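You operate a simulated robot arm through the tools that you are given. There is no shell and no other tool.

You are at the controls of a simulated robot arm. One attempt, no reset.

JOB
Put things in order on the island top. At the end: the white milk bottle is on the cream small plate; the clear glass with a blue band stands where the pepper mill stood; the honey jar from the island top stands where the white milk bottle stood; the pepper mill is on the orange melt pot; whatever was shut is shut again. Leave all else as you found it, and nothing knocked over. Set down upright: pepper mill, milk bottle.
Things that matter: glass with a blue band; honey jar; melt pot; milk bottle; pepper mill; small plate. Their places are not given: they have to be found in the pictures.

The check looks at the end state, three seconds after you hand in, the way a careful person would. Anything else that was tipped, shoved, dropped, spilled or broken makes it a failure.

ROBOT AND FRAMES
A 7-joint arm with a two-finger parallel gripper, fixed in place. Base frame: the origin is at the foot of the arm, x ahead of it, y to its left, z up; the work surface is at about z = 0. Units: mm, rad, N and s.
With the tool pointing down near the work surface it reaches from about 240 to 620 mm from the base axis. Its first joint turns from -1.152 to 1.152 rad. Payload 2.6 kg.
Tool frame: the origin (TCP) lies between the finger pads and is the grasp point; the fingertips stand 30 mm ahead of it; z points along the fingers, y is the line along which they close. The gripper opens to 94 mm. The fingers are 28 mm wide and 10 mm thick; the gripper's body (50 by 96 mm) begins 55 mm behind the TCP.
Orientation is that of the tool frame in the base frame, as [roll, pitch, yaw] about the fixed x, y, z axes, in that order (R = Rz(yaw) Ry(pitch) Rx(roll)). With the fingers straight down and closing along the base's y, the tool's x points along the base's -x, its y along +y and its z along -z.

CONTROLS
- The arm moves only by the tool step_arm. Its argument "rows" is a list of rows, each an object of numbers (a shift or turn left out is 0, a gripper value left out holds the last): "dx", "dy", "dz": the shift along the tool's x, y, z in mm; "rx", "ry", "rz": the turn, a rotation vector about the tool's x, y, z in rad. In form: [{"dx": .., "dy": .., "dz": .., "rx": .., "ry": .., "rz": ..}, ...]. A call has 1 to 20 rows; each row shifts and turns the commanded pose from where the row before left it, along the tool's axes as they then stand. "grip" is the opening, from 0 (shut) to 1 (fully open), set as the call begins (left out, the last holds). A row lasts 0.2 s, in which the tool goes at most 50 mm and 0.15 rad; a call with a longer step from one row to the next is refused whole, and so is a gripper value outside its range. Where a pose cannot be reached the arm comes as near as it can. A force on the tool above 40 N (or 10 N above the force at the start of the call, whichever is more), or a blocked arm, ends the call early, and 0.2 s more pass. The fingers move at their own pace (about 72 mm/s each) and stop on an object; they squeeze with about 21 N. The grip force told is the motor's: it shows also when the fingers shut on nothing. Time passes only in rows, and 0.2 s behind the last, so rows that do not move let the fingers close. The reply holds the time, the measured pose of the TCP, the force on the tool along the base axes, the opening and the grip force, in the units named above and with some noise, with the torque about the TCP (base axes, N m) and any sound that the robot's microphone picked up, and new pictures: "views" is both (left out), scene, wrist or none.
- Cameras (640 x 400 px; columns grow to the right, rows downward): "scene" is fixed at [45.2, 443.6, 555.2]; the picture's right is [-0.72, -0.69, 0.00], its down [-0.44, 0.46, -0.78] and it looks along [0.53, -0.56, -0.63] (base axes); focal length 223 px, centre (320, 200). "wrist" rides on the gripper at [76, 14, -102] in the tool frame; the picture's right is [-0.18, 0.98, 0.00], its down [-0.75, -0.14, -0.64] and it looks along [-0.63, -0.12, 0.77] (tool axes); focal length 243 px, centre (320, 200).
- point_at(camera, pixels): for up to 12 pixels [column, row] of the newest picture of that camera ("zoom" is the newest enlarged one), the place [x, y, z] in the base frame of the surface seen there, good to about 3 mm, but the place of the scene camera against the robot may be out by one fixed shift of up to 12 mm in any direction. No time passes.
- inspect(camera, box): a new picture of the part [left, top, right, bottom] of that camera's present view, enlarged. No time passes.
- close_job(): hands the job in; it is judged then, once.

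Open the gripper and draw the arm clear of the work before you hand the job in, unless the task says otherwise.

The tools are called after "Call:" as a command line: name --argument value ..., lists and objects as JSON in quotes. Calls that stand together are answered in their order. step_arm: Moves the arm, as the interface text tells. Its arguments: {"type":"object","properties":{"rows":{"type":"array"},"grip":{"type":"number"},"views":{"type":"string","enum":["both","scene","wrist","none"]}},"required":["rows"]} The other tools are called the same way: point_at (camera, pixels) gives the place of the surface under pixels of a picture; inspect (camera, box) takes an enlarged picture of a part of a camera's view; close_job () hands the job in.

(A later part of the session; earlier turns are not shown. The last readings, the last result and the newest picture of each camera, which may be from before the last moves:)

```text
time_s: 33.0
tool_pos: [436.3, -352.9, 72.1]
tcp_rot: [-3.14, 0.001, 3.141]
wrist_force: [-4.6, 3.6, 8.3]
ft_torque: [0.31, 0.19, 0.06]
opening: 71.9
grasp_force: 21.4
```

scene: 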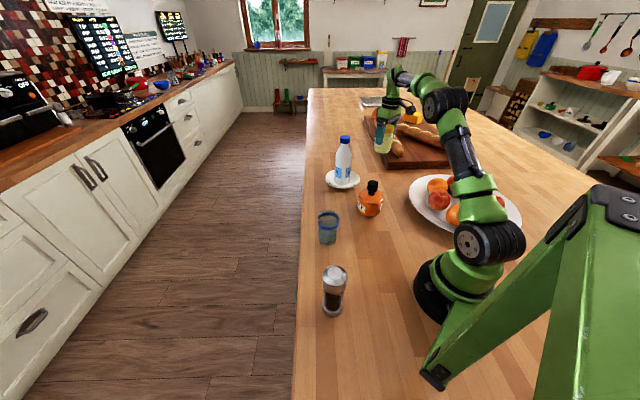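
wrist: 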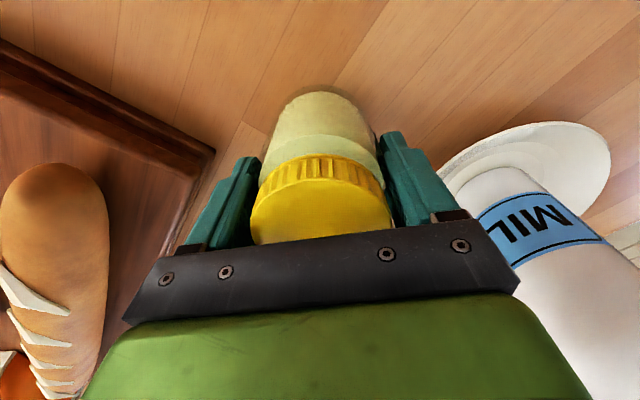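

The jar is on the table (+8 N). I back off slightly, open the fingers, and raise clear.

Call:
step_arm --rows '[{"dz": -0.6}, {}]' --views "none"

Call:
step_arm --rows '[{}, {}, {}]' --grip 1 --views "wrist"

Call:
step_arm --rows '[{"dz": -15}, {"dz": -25}, {"dz": -30}, {"dz": -30}, {"dz": -30}, {}]' --views "both"

```text
time_s: 33.6
tool_pos: [435.8, -352.5, 73.2]
tcp_rot: [-3.14, 0.003, -3.14]
wrist_force: [3.5, -1.7, 3.1]
ft_torque: [0.17, -0.26, -0.12]
opening: 71.9
grasp_force: 20.7
```

```text
time_s: 34.4
tool_pos: [435.9, -353.3, 73.7]
tcp_rot: [3.14, 0.0, -3.141]
wrist_force: [0.4, 0.3, -0.3]
ft_torque: [-0.01, -0.01, -0.02]
opening: 94.3
grasp_force: 0.1
```

wrist: 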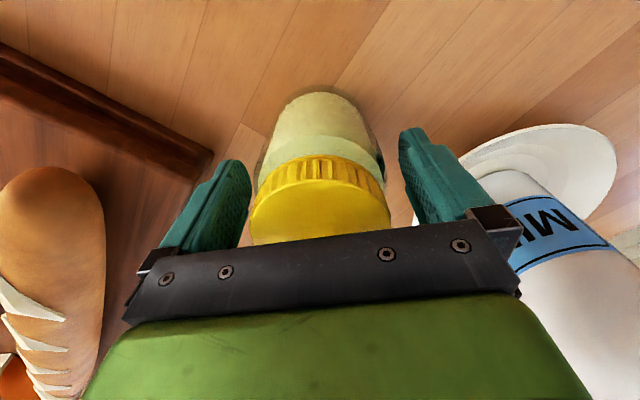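

```text
time_s: 35.8
tool_pos: [436.0, -355.0, 203.7]
tcp_rot: [3.14, -0.001, 3.141]
wrist_force: [-0.1, 0.0, 1.5]
ft_torque: [0.0, 0.0, 0.0]
opening: 94.0
grasp_force: 0.1
```

scene: 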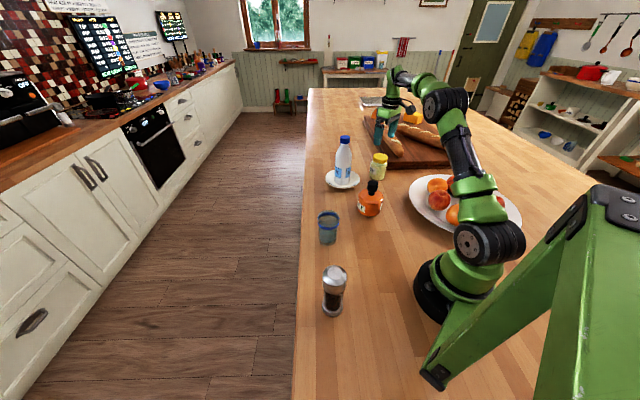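
wrist: 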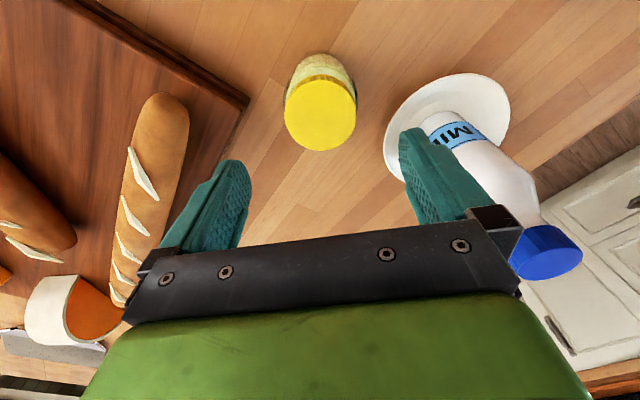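

The honey jar stands in place. Next I pull back toward the base to look at the melt pot's knob closely.

Call:
step_arm --rows '[{"dx": 22, "dy": 29, "dz": -10}, {"dx": 22, "dy": 29, "dz": -10}, {"dx": 22, "dy": 29, "dz": -10}, {"dx": 22, "dy": 29, "dz": -10}, {"dx": 22, "dy": 29, "dz": 0}, {"dx": 22, "dy": 29, "dz": 0}, {"dx": 22, "dy": 29, "dz": 0}, {"dx": 22, "dy": 29, "dz": 0}, {}]' --views "both"

Call:
inspect --camera "wrist" --box '[250, 90, 390, 230]'

```text
time_s: 37.8
tool_pos: [257.9, -122.4, 243.3]
tcp_rot: [3.14, -0.001, -3.14]
wrist_force: [0.0, 0.0, 0.0]
ft_torque: [0.05, -0.04, 0.03]
opening: 93.9
grasp_force: 0.0
```

scene: 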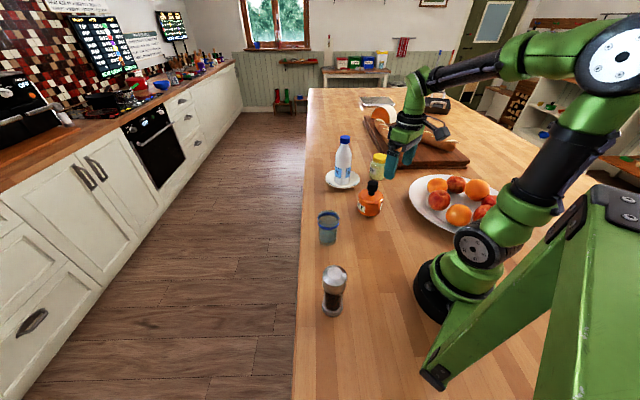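
wrist: 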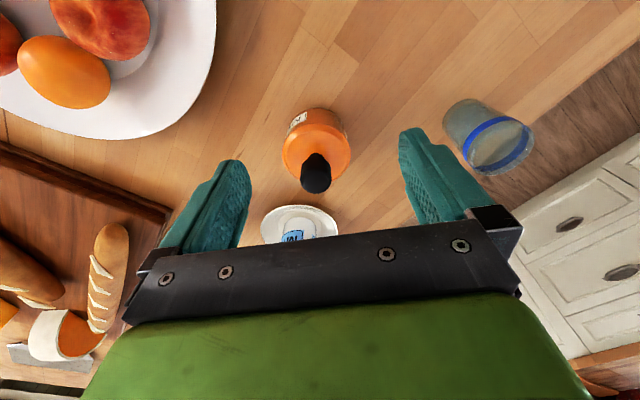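

```text
2.86 times, centred on (320, 160) of wrist
```

zoom: 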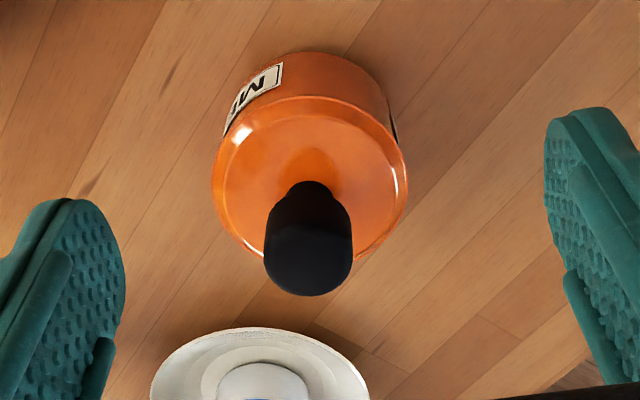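

I measure the height of the knob's top at several points to see if it's flat, and the pot's rim for its size.

Call:
point_at --camera "zoom" --pixels '[[308, 265], [285, 265], [331, 265], [308, 240], [308, 288], [275, 250], [340, 250], [308, 215], [218, 190], [402, 185], [308, 120], [250, 250]]'

Call:
inspect --camera "wrist" --box '[300, 150, 330, 196]'

```text
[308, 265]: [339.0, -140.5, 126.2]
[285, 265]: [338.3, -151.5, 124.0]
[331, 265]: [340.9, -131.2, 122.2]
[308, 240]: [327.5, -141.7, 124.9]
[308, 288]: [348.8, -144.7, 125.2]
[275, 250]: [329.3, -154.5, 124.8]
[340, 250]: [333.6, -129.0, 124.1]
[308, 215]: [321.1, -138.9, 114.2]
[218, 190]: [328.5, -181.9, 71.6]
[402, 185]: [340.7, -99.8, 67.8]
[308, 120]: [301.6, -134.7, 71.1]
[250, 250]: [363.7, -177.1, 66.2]
```

```text
8.70 times, centred on (315, 173) of wrist
```

zoom: 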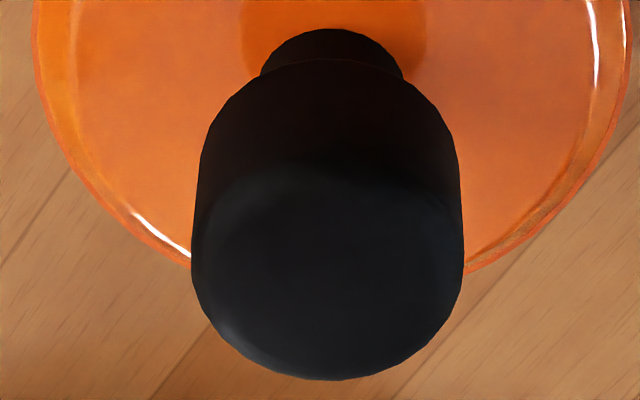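

The knob's top is flat at z≈125, about 28 mm wide, centred near (338,-141); the lid is about 84 mm across. The mill can stand on it with the pot left shut. Now I go to view the pepper mill, moving around at z≈320.

Call:
step_arm --rows '[{"dx": -5.4, "dy": 30.4, "dz": -15.4}, {"dx": -5.4, "dy": 30.4, "dz": -15.4}, {"dx": -5.4, "dy": 30.4, "dz": -15.4}, {"dx": -5.4, "dy": 30.4, "dz": -15.4}, {"dx": -5.4, "dy": 30.4, "dz": -15.4}, {"dx": 19.2, "dy": 28.3}, {"dx": 19.2, "dy": 28.3}, {"dx": 19.2, "dy": 28.3}, {"dx": 19.2, "dy": 28.3}, {"dx": 19.2, "dy": 28.3}, {"dx": 19.2, "dy": 28.3}, {}]' --views "wrist"

Call:
step_arm --rows '[{"rz": -0.145}, {"rz": -0.145}, {"rz": -0.145}, {"rz": -0.145}, {"rz": -0.145}, {"rz": -0.145}, {}]' --views "both"

```text
time_s: 40.4
tool_pos: [171.7, 200.6, 319.4]
tcp_rot: [-3.141, 0.001, -3.14]
wrist_force: [0.2, 0.1, -0.3]
ft_torque: [-0.05, 0.0, 0.02]
opening: 93.9
grasp_force: 0.1
```

wrist: 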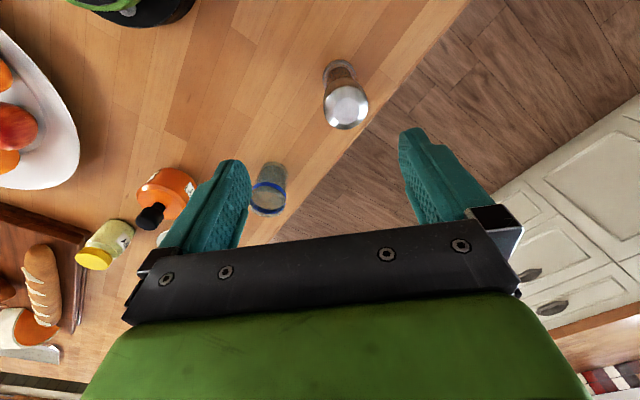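

```text
time_s: 42.0
tool_pos: [170.7, 199.7, 319.1]
tcp_rot: [3.141, 0.0, -2.268]
wrist_force: [0.6, -0.9, 0.0]
ft_torque: [0.0, 0.04, 0.02]
opening: 94.0
grasp_force: 0.1
```

scene: 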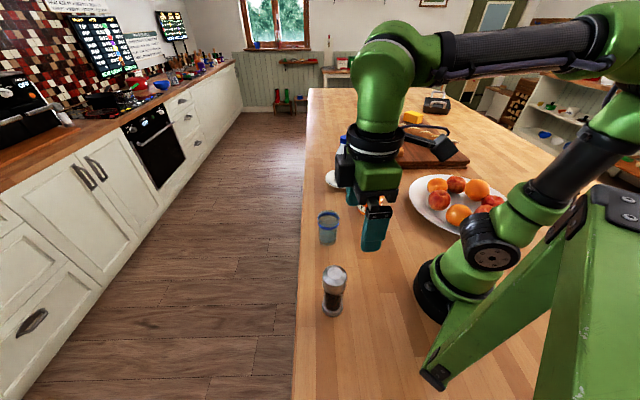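
wrist: 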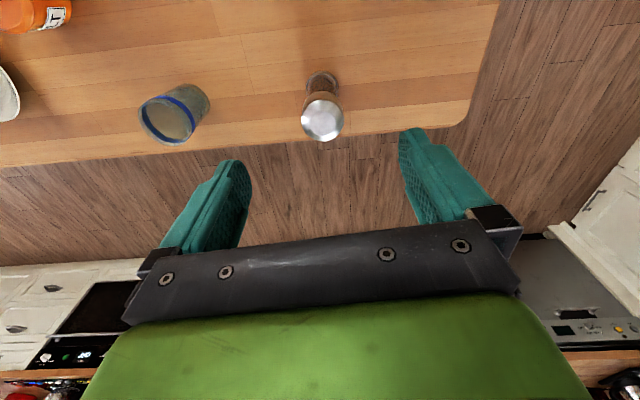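

The mill's head is at (322,121) and its base at (322,82); the glass is at (173,113). I enlarge and measure both.

Call:
inspect --camera "wrist" --box '[280, 60, 360, 150]'

Call:
point_at --camera "wrist" --pixels '[[322, 121], [303, 121], [341, 121], [322, 104], [322, 138], [322, 75], [308, 84], [337, 84], [322, 72], [322, 95]]'

```text
4.44 times, centred on (320, 105) of wrist
```

zoom: 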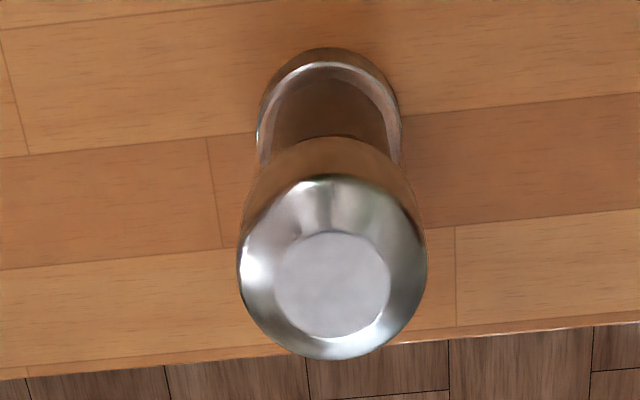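

```text
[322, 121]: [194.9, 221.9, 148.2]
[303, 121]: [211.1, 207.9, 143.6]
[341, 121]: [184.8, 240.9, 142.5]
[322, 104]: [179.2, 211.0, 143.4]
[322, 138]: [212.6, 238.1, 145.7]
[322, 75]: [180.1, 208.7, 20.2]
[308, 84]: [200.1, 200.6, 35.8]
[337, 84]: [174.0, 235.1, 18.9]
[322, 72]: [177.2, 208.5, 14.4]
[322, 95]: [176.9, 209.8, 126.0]
```

I measure the mill's flat top disc (zoom centre ≈(332,286)), the head edges and the base ring more exactly.

Call:
point_at --camera "zoom" --pixels '[[332, 286], [280, 286], [385, 286], [332, 240], [332, 332], [295, 250], [370, 250], [295, 322], [370, 322], [260, 130], [400, 130], [330, 52]]'

```text
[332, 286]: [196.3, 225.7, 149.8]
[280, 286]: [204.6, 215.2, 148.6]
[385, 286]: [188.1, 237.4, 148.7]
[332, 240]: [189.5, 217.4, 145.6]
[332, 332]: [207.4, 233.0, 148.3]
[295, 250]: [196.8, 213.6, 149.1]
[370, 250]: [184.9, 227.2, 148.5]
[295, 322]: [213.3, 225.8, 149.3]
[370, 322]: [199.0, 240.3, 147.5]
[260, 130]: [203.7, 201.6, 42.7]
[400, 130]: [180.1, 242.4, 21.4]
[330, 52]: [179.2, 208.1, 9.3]
```

Mill axis is (197.5,226), top z≈149. I move above it (TCP z≈190), aligned radially.

Call:
step_arm --rows '[{"dx": -9.35, "dy": -0.92, "dz": 32}, {"dx": -9.35, "dy": -0.92, "dz": 32}, {"dx": -9.35, "dy": -0.93, "dz": 32}, {"dx": -9.35, "dy": -0.93, "dz": 32}, {}]' --views "wrist"

Call:
inspect --camera "wrist" --box '[240, 40, 400, 240]'

```text
time_s: 43.2
tool_pos: [198.2, 226.0, 190.9]
tcp_rot: [3.141, 0.001, -2.271]
wrist_force: [0.2, 0.5, -0.3]
ft_torque: [-0.01, -0.01, -0.01]
opening: 94.0
grasp_force: 0.0
```

wrist: 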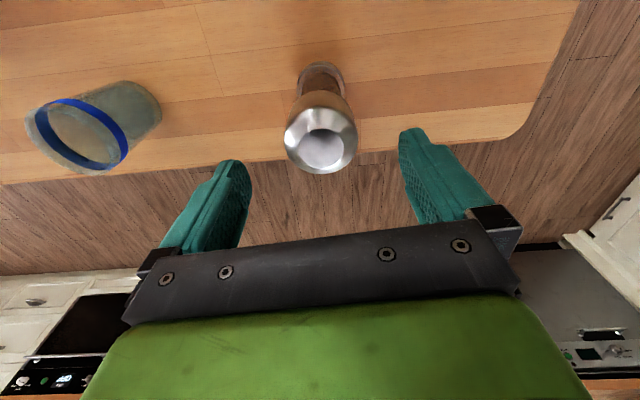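

```text
2.00 times, centred on (320, 140) of wrist
```

zoom: 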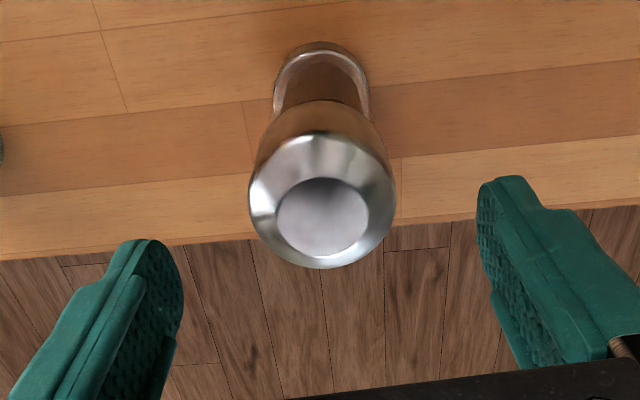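

The mill's top disc centres at (321,148), on the tool axis (expected (320,150)). I descend to TCP z≈122 and close on the head.

Call:
step_arm --rows '[{"dx": 0.5, "dy": 0.5, "dz": 17}, {"dz": 17}, {"dz": 17}, {"dz": 17.5}, {}]' --views "wrist"

Call:
step_arm --rows '[{}, {}, {}, {}, {}]' --grip 0 --views "both"

```text
time_s: 44.4
tool_pos: [196.0, 225.8, 123.0]
tcp_rot: [-3.14, 0.0, -2.271]
wrist_force: [-0.1, 0.1, -0.1]
ft_torque: [0.0, 0.02, 0.0]
opening: 93.8
grasp_force: 0.1
```

wrist: 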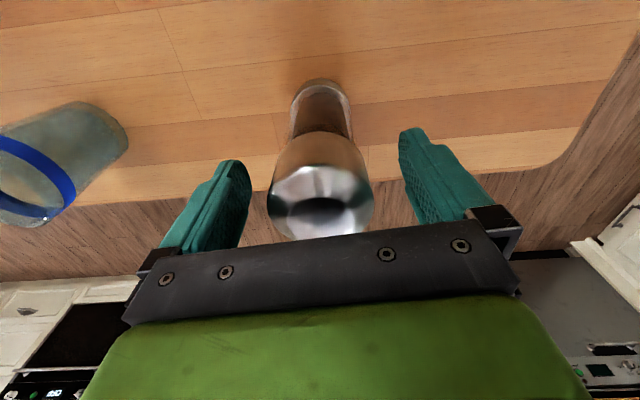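

```text
time_s: 45.6
tool_pos: [196.9, 225.4, 124.0]
tcp_rot: [-3.141, -0.001, -2.27]
wrist_force: [0.7, -0.5, 0.2]
ft_torque: [0.04, -0.01, -0.01]
opening: 50.3
grasp_force: 20.6
```

scene: 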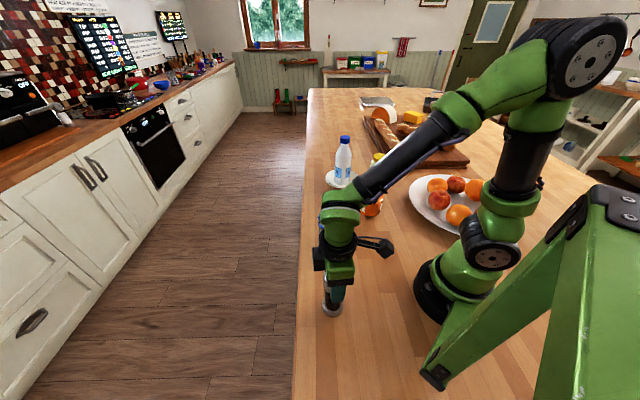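
wrist: 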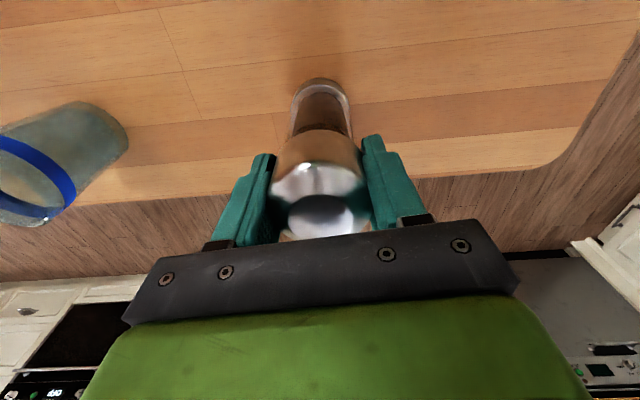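

The mill's head is gripped (opening 50.3). I lift it 160 mm and turn the tool back to yaw π in place.

Call:
step_arm --rows '[{"dz": -8}, {"dz": -16}, {"dz": -24}, {"dz": -28}, {"dz": -28}, {"dz": -28}, {"dz": -28}, {}]' --views "wrist"

Call:
step_arm --rows '[{"rz": 0.1}, {"rz": 0.11}, {"rz": 0.11}, {"rz": 0.11}, {"rz": 0.11}, {"rz": 0.11}, {"rz": 0.11}, {"rz": 0.11}, {}]' --views "both"

```text
time_s: 47.4
tool_pos: [198.2, 224.9, 283.7]
tcp_rot: [3.14, 0.001, -2.27]
wrist_force: [-0.1, -0.2, -2.7]
ft_torque: [0.01, -0.02, 0.01]
opening: 50.5
grasp_force: 21.3
```

wrist: 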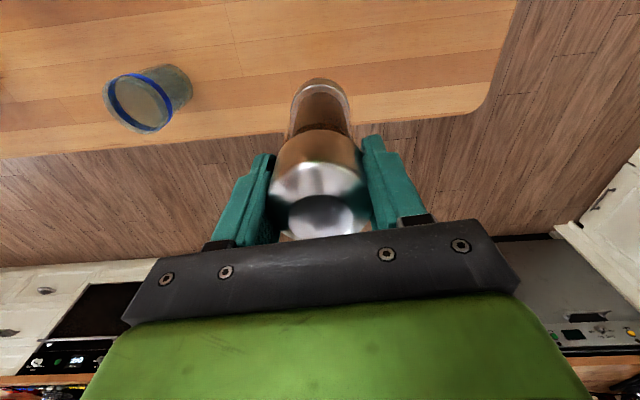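

```text
time_s: 49.4
tool_pos: [197.0, 226.0, 282.6]
tcp_rot: [-3.141, 0.0, -3.142]
wrist_force: [0.0, 0.3, -2.5]
ft_torque: [-0.01, 0.03, 0.04]
opening: 50.4
grasp_force: 21.2
```

scene: 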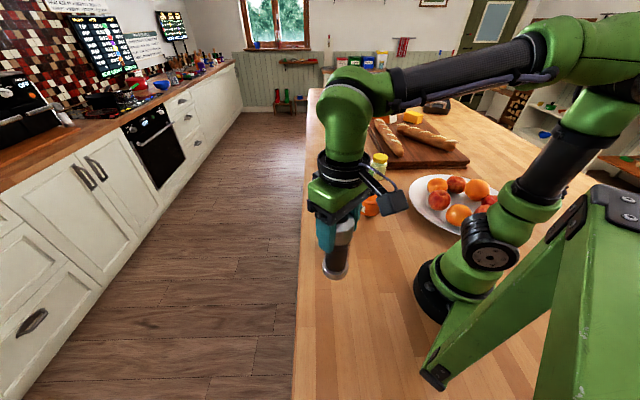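
wrist: 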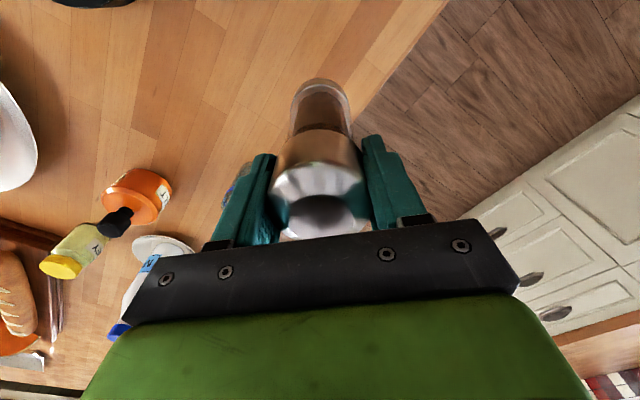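

The mill hangs straight (≈2.6 N). I carry it toward the pot, first stopping at (275,0) to measure the knob again past the mill.

Call:
step_arm --rows '[{"dx": -9.75, "dy": -25}, {"dx": -9.75, "dy": -28.7}, {"dx": -9.75, "dy": -28.7}, {"dx": -9.75, "dy": -28.7}, {"dx": -9.75, "dy": -28.7}, {"dx": -9.75, "dy": -28.7}, {"dx": -9.75, "dy": -28.7}, {"dx": -9.75, "dy": -28.7}, {}]' --views "both"

Call:
inspect --camera "wrist" --box '[150, 90, 290, 230]'

```text
time_s: 51.4
tool_pos: [277.9, -0.4, 281.9]
tcp_rot: [3.14, 0.0, -3.139]
wrist_force: [-0.4, -0.3, -2.8]
ft_torque: [0.0, 0.0, -0.02]
opening: 50.6
grasp_force: 20.8
```

scene: 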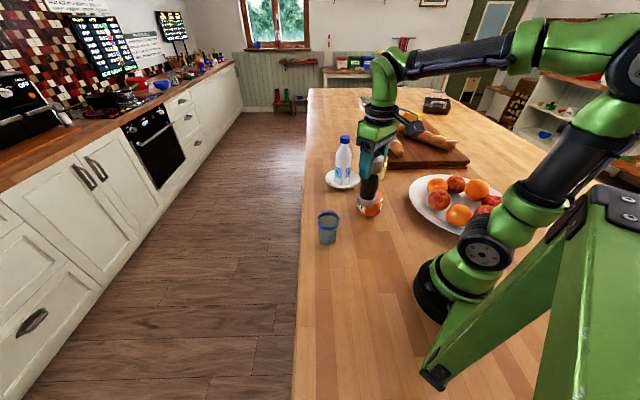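
wrist: 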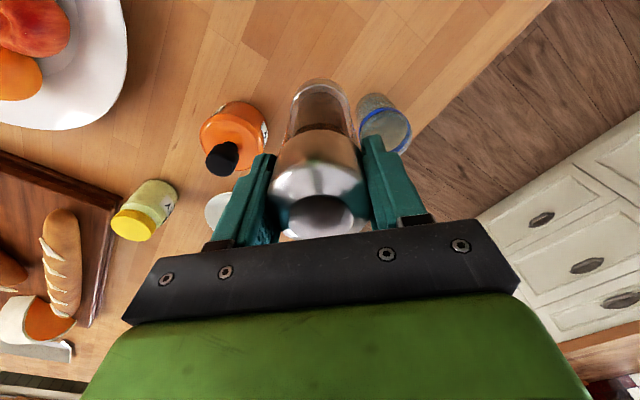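

```text
2.86 times, centred on (220, 160) of wrist
```

zoom: 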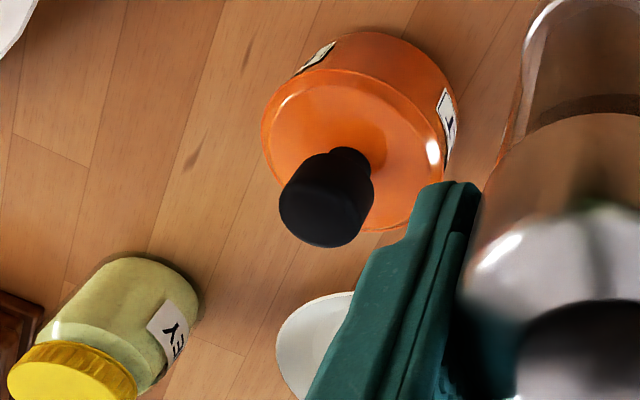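

The knob's top shows in the zoom as an ellipse centred about (320,212). I measure it at several points.

Call:
point_at --camera "zoom" --pixels '[[320, 212], [288, 205], [352, 220], [320, 185], [320, 238], [300, 190], [340, 190], [298, 230], [342, 235], [268, 110], [400, 220], [290, 180]]'

```text
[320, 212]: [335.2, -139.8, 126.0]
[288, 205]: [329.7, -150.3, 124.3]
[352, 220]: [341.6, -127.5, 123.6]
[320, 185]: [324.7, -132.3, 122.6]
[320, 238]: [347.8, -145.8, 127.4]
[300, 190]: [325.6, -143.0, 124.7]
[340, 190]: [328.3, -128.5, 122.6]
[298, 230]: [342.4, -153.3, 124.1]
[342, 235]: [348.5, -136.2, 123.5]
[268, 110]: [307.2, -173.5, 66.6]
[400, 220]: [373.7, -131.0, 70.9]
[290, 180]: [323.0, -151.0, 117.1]
```

The knob centre is (337,-140), top z≈125. I carry the mill over it, its base about 35 mm above the knob.

Call:
step_arm --rows '[{"dx": -10.1, "dy": -20.4}, {"dx": -10.1, "dy": -24}, {"dx": -10.1, "dy": -24}, {"dx": -10.1, "dy": -24}, {"dx": -10.1, "dy": -24}, {"dx": -10.0, "dy": -24}, {}, {}]' --views "both"

Call:
inspect --camera "scene" --box '[340, 140, 404, 230]'

Call:
inspect --camera "wrist" --box '[260, 20, 380, 140]'

```text
time_s: 53.2
tool_pos: [338.7, -140.7, 282.1]
tcp_rot: [-3.141, -0.001, 3.141]
wrist_force: [-0.3, 0.2, -3.4]
ft_torque: [0.01, 0.01, 0.01]
opening: 50.3
grasp_force: 20.9
```

scene: 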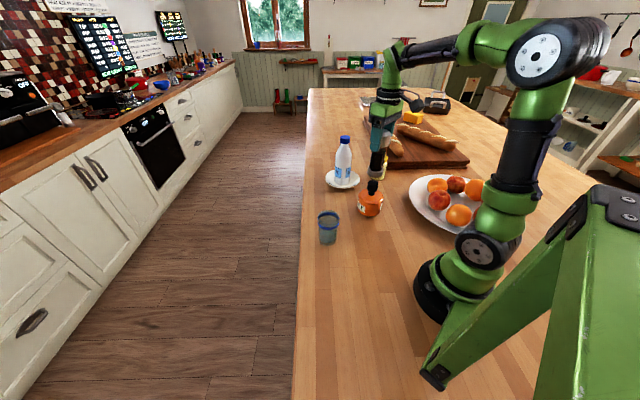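
wrist: 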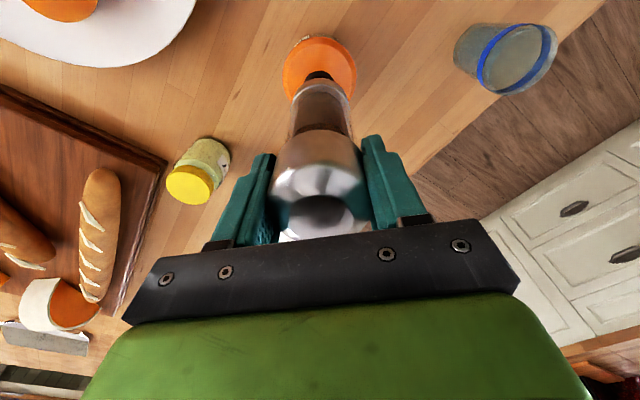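

```text
4.44 times, centred on (372, 185) of scene
```

zoom: 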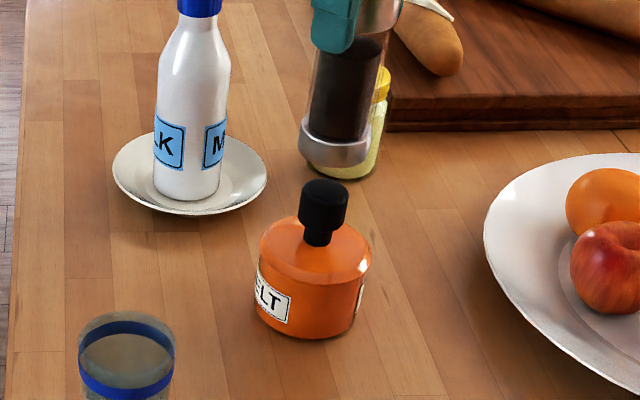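

```text
3.33 times, centred on (320, 80) of wrist
```

zoom: 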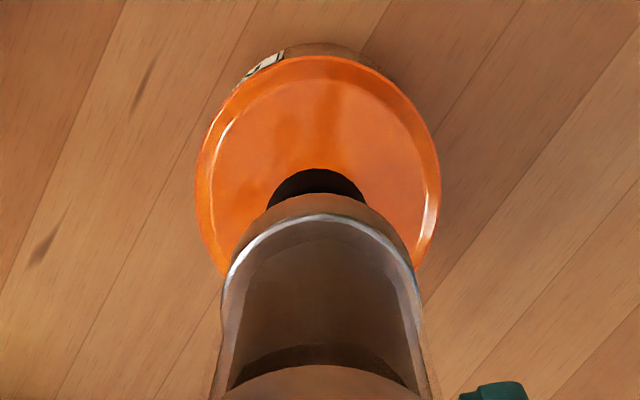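

The mill's base looks centred over the lid in the wrist view (lid columns 197–440, knob 267–366 in the zoom). I take a sharper scene zoom to double check alignment.

Call:
inspect --camera "scene" --box '[355, 155, 395, 225]'

```text
5.71 times, centred on (375, 190) of scene
```

zoom: 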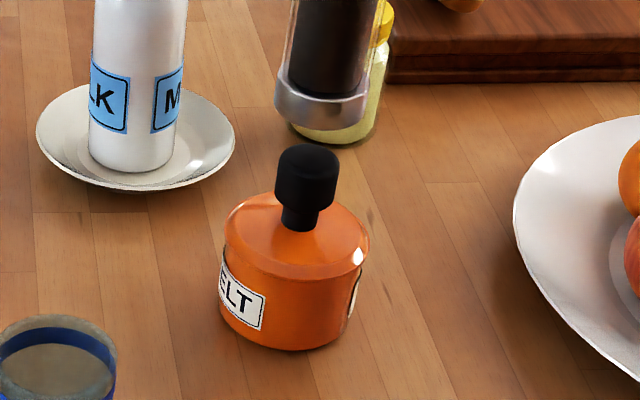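

Scene geometry agrees: expected offset 2.8 px between knob and base, seen 2.5 px, so alignment is within about 1 mm. I lower 28 mm, then go by millimetres.

Call:
step_arm --rows '[{"dx": 1, "dz": 8}, {"dz": 8}, {"dz": 7}, {"dz": 5}, {}]' --views "scene"

Call:
inspect --camera "scene" --box '[355, 155, 395, 225]'

```text
time_s: 54.4
tool_pos: [337.4, -140.0, 254.5]
tcp_rot: [-3.141, -0.001, -3.139]
wrist_force: [-0.5, 0.1, -3.3]
ft_torque: [-0.01, -0.03, 0.02]
opening: 50.4
grasp_force: 20.4
```

scene: 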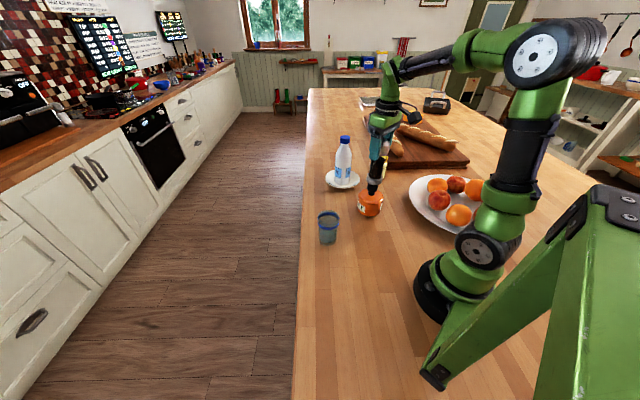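

```text
5.71 times, centred on (375, 190) of scene
```

zoom: 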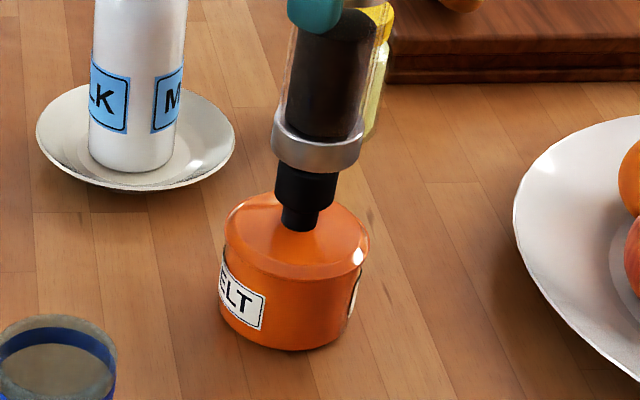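

The mill is well centred over the knob, a few mm above it. I lower in 1 mm steps watching the force.

Call:
step_arm --rows '[{"dz": 1}, {"dz": 1}, {"dz": 1}, {}]' --views "none"

Call:
step_arm --rows '[{"dz": 1}, {}]' --views "none"

Call:
step_arm --rows '[{"dz": 1}, {}]' --views "none"

```text
time_s: 55.4
tool_pos: [336.9, -140.1, 253.4]
tcp_rot: [3.141, -0.001, -3.14]
wrist_force: [0.1, 0.0, -2.9]
ft_torque: [0.01, 0.0, -0.04]
opening: 50.2
grasp_force: 20.5
```

```text
time_s: 56.0
tool_pos: [334.8, -141.0, 250.7]
tcp_rot: [3.141, 0.001, -3.139]
wrist_force: [-0.5, -0.8, -3.9]
ft_torque: [-0.01, -0.01, -0.03]
opening: 50.4
grasp_force: 20.9
```

```text
time_s: 56.6
tool_pos: [335.1, -140.0, 250.7]
tcp_rot: [-3.141, 0.001, -3.14]
wrist_force: [0.6, -0.3, -2.8]
ft_torque: [-0.01, 0.01, 0.01]
opening: 50.4
grasp_force: 20.9
```

Still hanging (≈−3 N). I go on in 0.7–1 mm steps.

Call:
step_arm --rows '[{"dz": 1}, {}]' --views "none"

Call:
step_arm --rows '[{"dz": 0.7}, {}]' --views "none"

Call:
step_arm --rows '[{"dz": 0.7}, {}]' --views "scene"

```text
time_s: 57.2
tool_pos: [336.5, -139.6, 249.2]
tcp_rot: [-3.141, 0.0, -3.14]
wrist_force: [-0.3, 0.6, -4.3]
ft_torque: [0.03, 0.01, -0.01]
opening: 50.4
grasp_force: 20.7
```

```text
time_s: 57.8
tool_pos: [336.3, -140.1, 249.4]
tcp_rot: [-3.141, 0.003, -3.14]
wrist_force: [-1.3, 0.4, 8.9]
ft_torque: [0.08, 0.44, 0.0]
opening: 50.2
grasp_force: 20.9
```

```text
time_s: 58.4
tool_pos: [336.5, -139.6, 249.1]
tcp_rot: [-3.14, 0.002, -3.138]
wrist_force: [0.3, 0.7, 19.2]
ft_torque: [0.14, 0.04, 0.04]
opening: 50.2
grasp_force: 20.5
```

scene: 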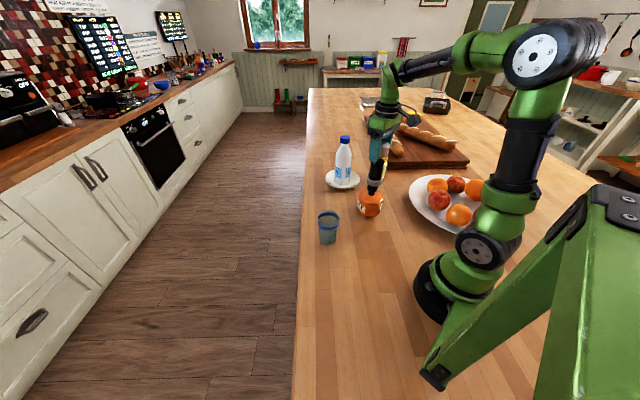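

Contact on the knob (z≈249, matching knob height 125). I relieve the pressing force and inspect before releasing.

Call:
step_arm --rows '[{"dz": -0.9}, {}]' --views "none"

Call:
step_arm --rows '[{"dz": -0.3}, {}]' --views "both"

Call:
inspect --camera "scene" --box '[350, 130, 400, 220]'

Call:
inspect --camera "wrist" --box '[260, 20, 380, 140]'

```text
time_s: 59.0
tool_pos: [334.7, -139.7, 248.6]
tcp_rot: [-3.139, 0.004, -3.141]
wrist_force: [4.1, -0.2, 16.7]
ft_torque: [0.06, -0.39, 0.0]
opening: 50.4
grasp_force: 21.0
```

```text
time_s: 59.6
tool_pos: [334.9, -140.0, 249.0]
tcp_rot: [-3.14, -0.001, -3.14]
wrist_force: [4.5, -0.1, 11.0]
ft_torque: [0.0, -0.46, -0.04]
opening: 50.3
grasp_force: 21.1
```

scene: 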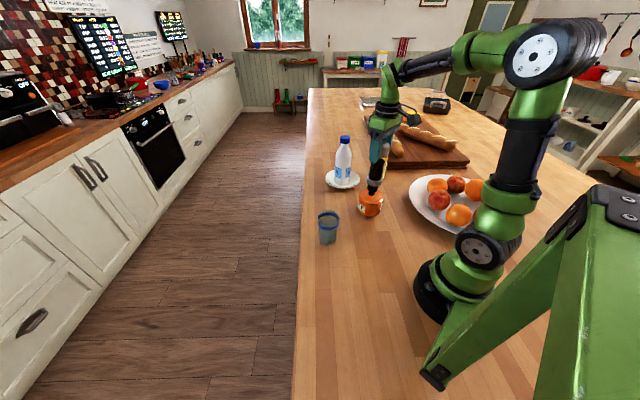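
wrist: 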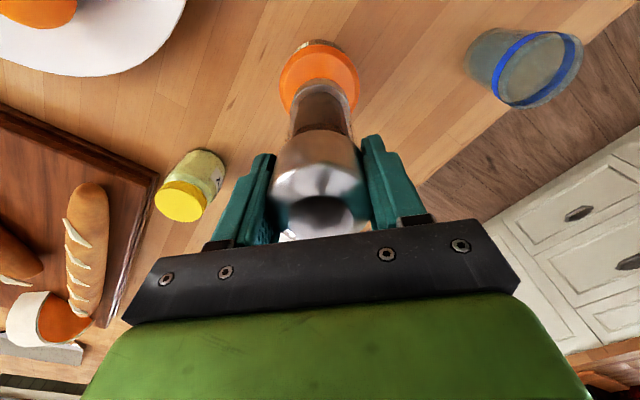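

```text
4.44 times, centred on (375, 175) of scene
```

zoom: 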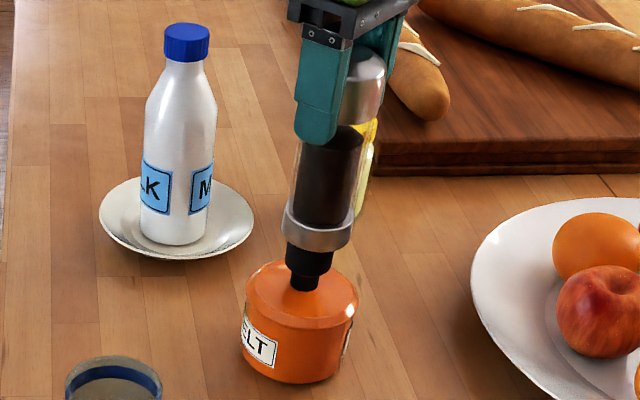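

```text
3.33 times, centred on (320, 80) of wrist
```

zoom: 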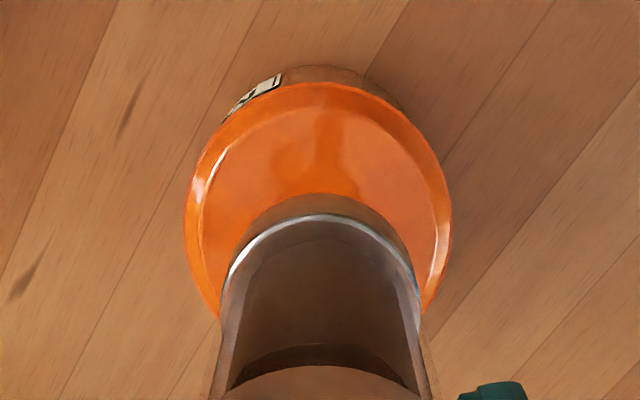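

Still 11 N down with a small lateral force; I ease up another little bit so release is neutral.

Call:
step_arm --rows '[{"dz": -0.4}, {}]' --views "none"

Call:
step_arm --rows '[{"dz": -0.3}, {}, {}]' --views "none"

```text
time_s: 60.2
tool_pos: [335.6, -139.9, 248.7]
tcp_rot: [-3.14, -0.003, -3.14]
wrist_force: [2.6, -1.0, 5.6]
ft_torque: [-0.15, -0.25, 0.04]
opening: 50.0
grasp_force: 21.0
```

```text
time_s: 61.0
tool_pos: [334.3, -139.5, 249.3]
tcp_rot: [-3.142, -0.002, -3.14]
wrist_force: [-0.5, -0.6, -2.9]
ft_torque: [0.01, 0.0, -0.01]
opening: 50.1
grasp_force: 20.7
```

Now the weight is just back on the gripper, with all lateral forces zero. I lower 0.3 mm to touch and open the fingers.

Call:
step_arm --rows '[{"dz": 0.3}, {}]' --views "none"

Call:
step_arm --rows '[{}, {}, {}]' --grip 0.7 --views "both"

Call:
inspect --camera "scene" --box '[350, 130, 400, 220]'

```text
time_s: 61.6
tool_pos: [335.6, -139.5, 249.1]
tcp_rot: [-3.141, 0.0, -3.139]
wrist_force: [-0.4, -0.7, -2.6]
ft_torque: [-0.01, -0.03, -0.01]
opening: 50.1
grasp_force: 20.7
```

```text
time_s: 62.4
tool_pos: [335.4, -138.9, 248.7]
tcp_rot: [-3.141, 0.0, -3.139]
wrist_force: [-0.6, -0.5, -0.4]
ft_torque: [0.0, -0.03, 0.01]
opening: 65.9
grasp_force: 0.1
```

scene: 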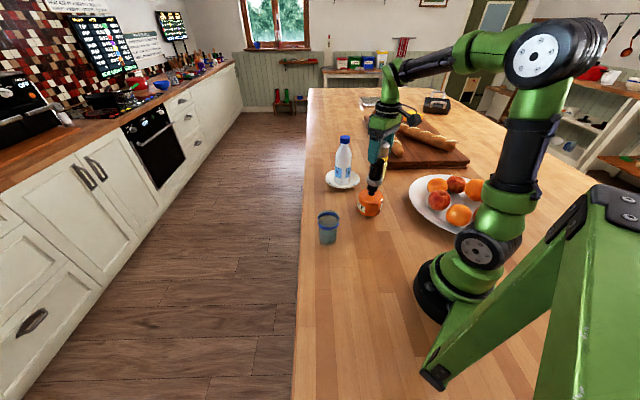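
wrist: 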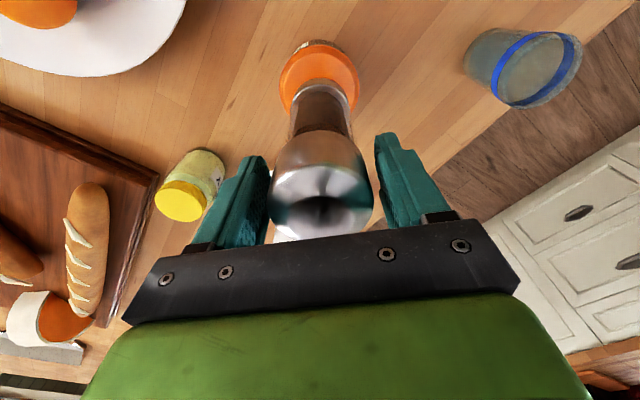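

```text
4.44 times, centred on (375, 175) of scene
```

zoom: 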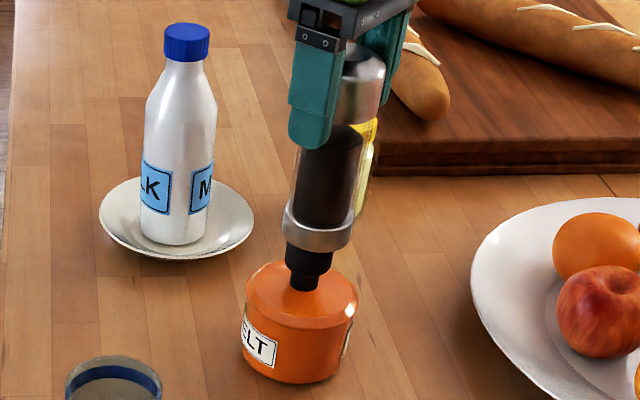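

The mill stands on the knob with fingers open to 66 mm. I wait about 2 s with the fingers still around it to see if it stays upright.

Call:
step_arm --rows '[{}, {}, {}, {}, {}, {}, {}, {}, {}, {}]' --grip 0.75 --views "both"

Call:
inspect --camera "scene" --box '[350, 130, 400, 220]'

Call:
inspect --camera "wrist" --box '[240, 20, 400, 260]'

```text
time_s: 64.6
tool_pos: [335.4, -139.2, 248.2]
tcp_rot: [-3.141, 0.0, -3.14]
wrist_force: [-1.3, 0.0, 0.7]
ft_torque: [-0.03, 0.02, 0.02]
opening: 70.4
grasp_force: 0.1
```

scene: 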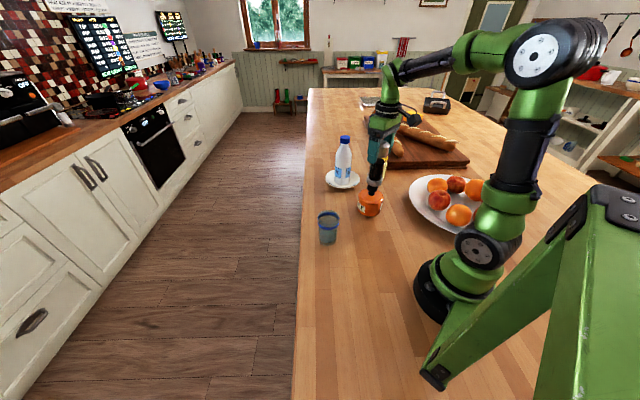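
wrist: 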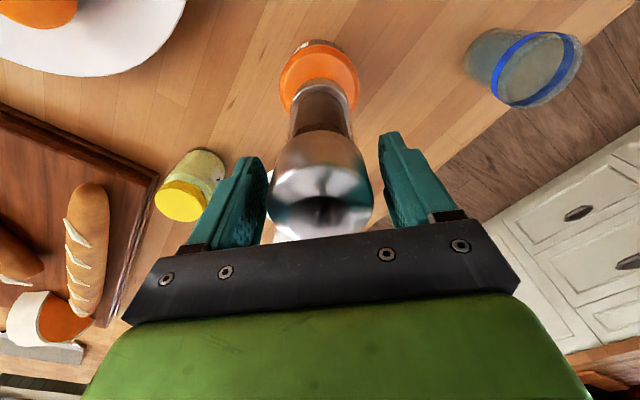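

```text
4.44 times, centred on (375, 175) of scene
```

zoom: 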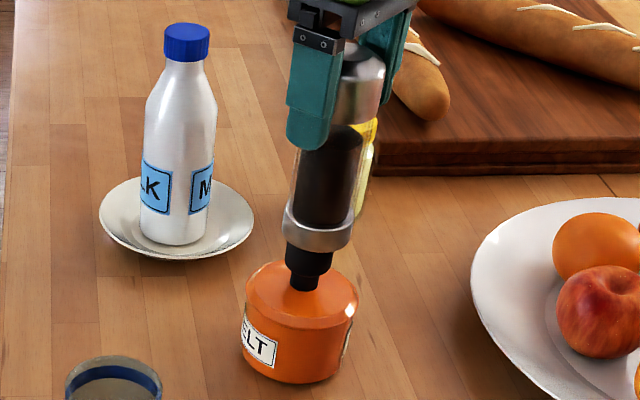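

```text
1.67 times, centred on (320, 140) of wrist
```

zoom: 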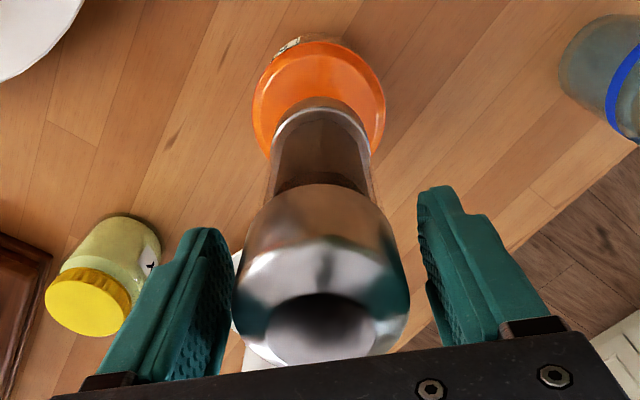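

It stays upright and still. I open fully and raise straight up, well clear of the mill's top (z≈275).

Call:
step_arm --rows '[{}, {"dz": -8}, {"dz": -12}, {"dz": -16}, {"dz": -20}, {"dz": -20}, {"dz": -20}, {}]' --grip 1 --views "both"

Call:
inspect --camera "scene" --box '[350, 130, 400, 220]'

```text
time_s: 66.4
tool_pos: [334.6, -139.9, 345.0]
tcp_rot: [-3.141, 0.0, -3.141]
wrist_force: [1.0, 0.3, -0.4]
ft_torque: [-0.01, 0.03, -0.02]
opening: 93.9
grasp_force: 0.0
```

scene: 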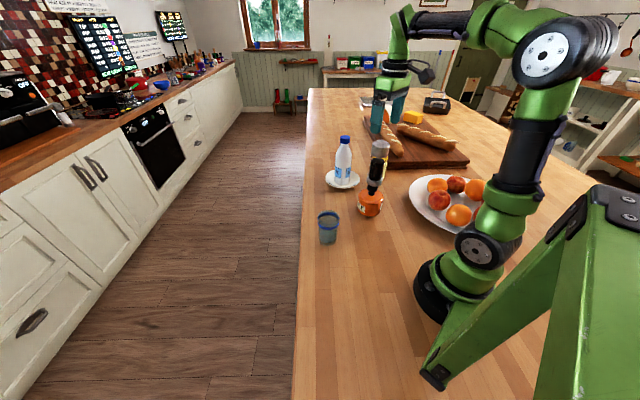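
wrist: 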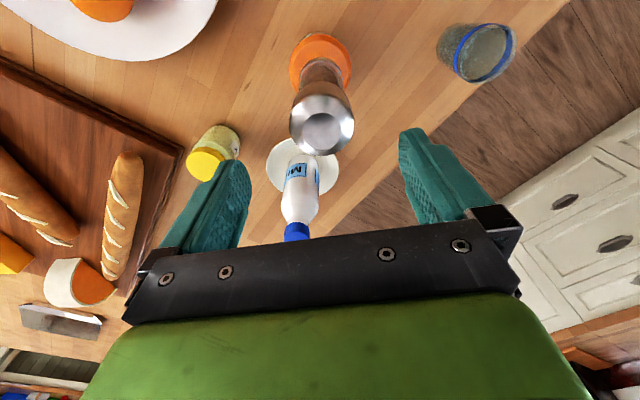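

```text
4.44 times, centred on (375, 175) of scene
```

zoom: 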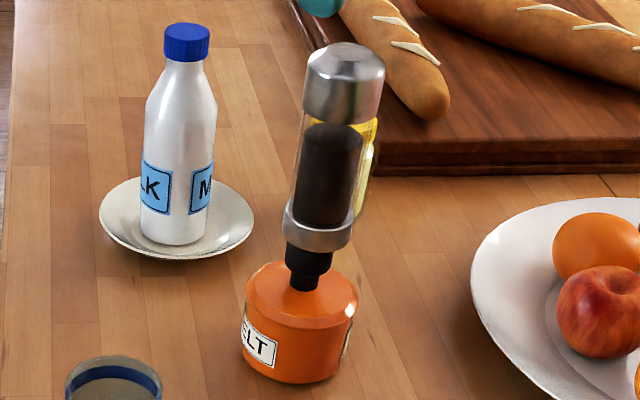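

The mill stands upright on the pot. Now I move away (staying high) to view the glass.

Call:
step_arm --rows '[{"dx": 8, "dy": 35}, {"dx": 8, "dy": 35}, {"dx": 8, "dy": 35}, {"dx": 14, "dy": 32, "dz": 15}, {"dx": 14, "dy": 32, "dz": 15}, {"dx": 13, "dy": 31, "dz": 15}, {}]' --grip 1 --views "both"

Call:
inspect --camera "wrist" --box '[250, 50, 410, 210]'

```text
time_s: 68.0
tool_pos: [270.6, 61.4, 300.2]
tcp_rot: [-3.141, 0.0, -3.14]
wrist_force: [-0.1, 0.1, -0.6]
ft_torque: [0.0, 0.0, 0.0]
opening: 94.1
grasp_force: 0.0
```

scene: 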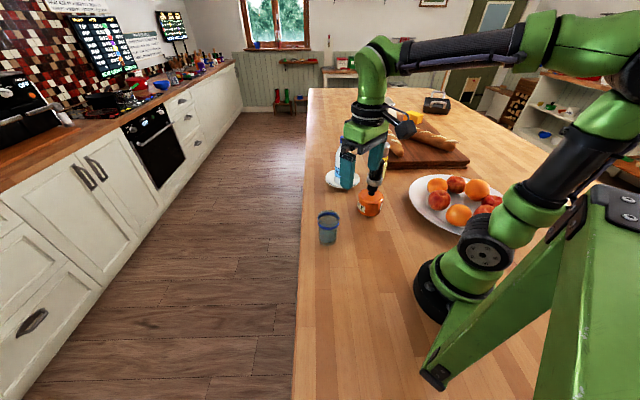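
wrist: 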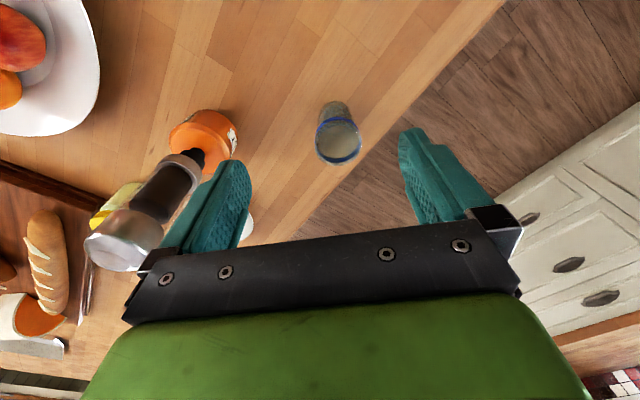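

```text
2.50 times, centred on (330, 130) of wrist
```

zoom: 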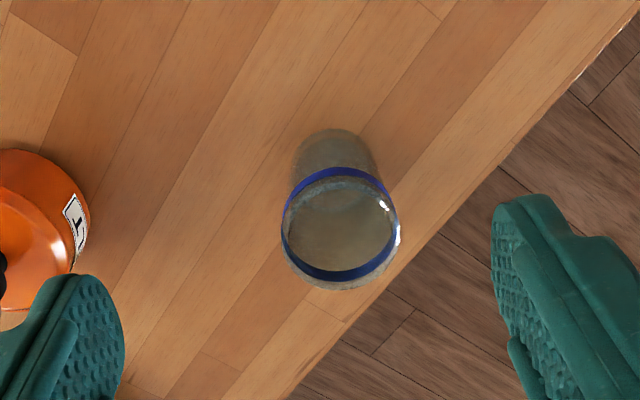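

The glass rim's ellipse is centred about (341,232) in the zoom. I measure points on the blue band and the rim.

Call:
point_at --camera "zoom" --pixels '[[335, 171], [287, 205], [375, 180], [340, 275], [300, 262], [385, 260], [340, 287], [283, 240], [399, 235], [315, 185], [335, 140], [341, 232]]'

Call:
inspect --camera "wrist" --box '[305, 90, 375, 175]'

```text
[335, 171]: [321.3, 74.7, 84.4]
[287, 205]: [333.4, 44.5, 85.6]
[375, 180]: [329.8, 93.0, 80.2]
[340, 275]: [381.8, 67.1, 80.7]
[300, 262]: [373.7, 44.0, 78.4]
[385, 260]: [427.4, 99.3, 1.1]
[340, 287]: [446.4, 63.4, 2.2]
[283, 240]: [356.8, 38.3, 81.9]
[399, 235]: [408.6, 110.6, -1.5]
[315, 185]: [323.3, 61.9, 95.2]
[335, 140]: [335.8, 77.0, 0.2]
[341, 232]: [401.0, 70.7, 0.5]
```

```text
4.71 times, centred on (340, 132) of wrist
```

zoom: 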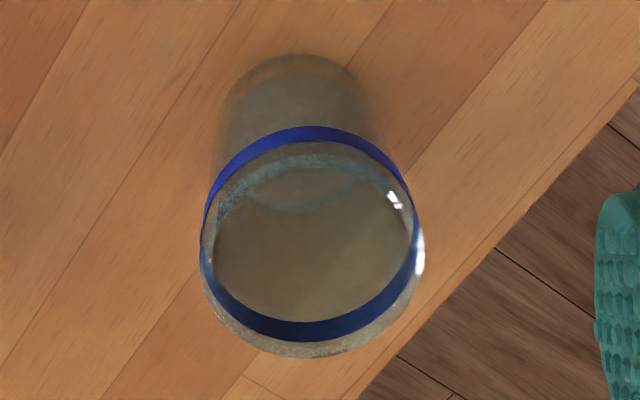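

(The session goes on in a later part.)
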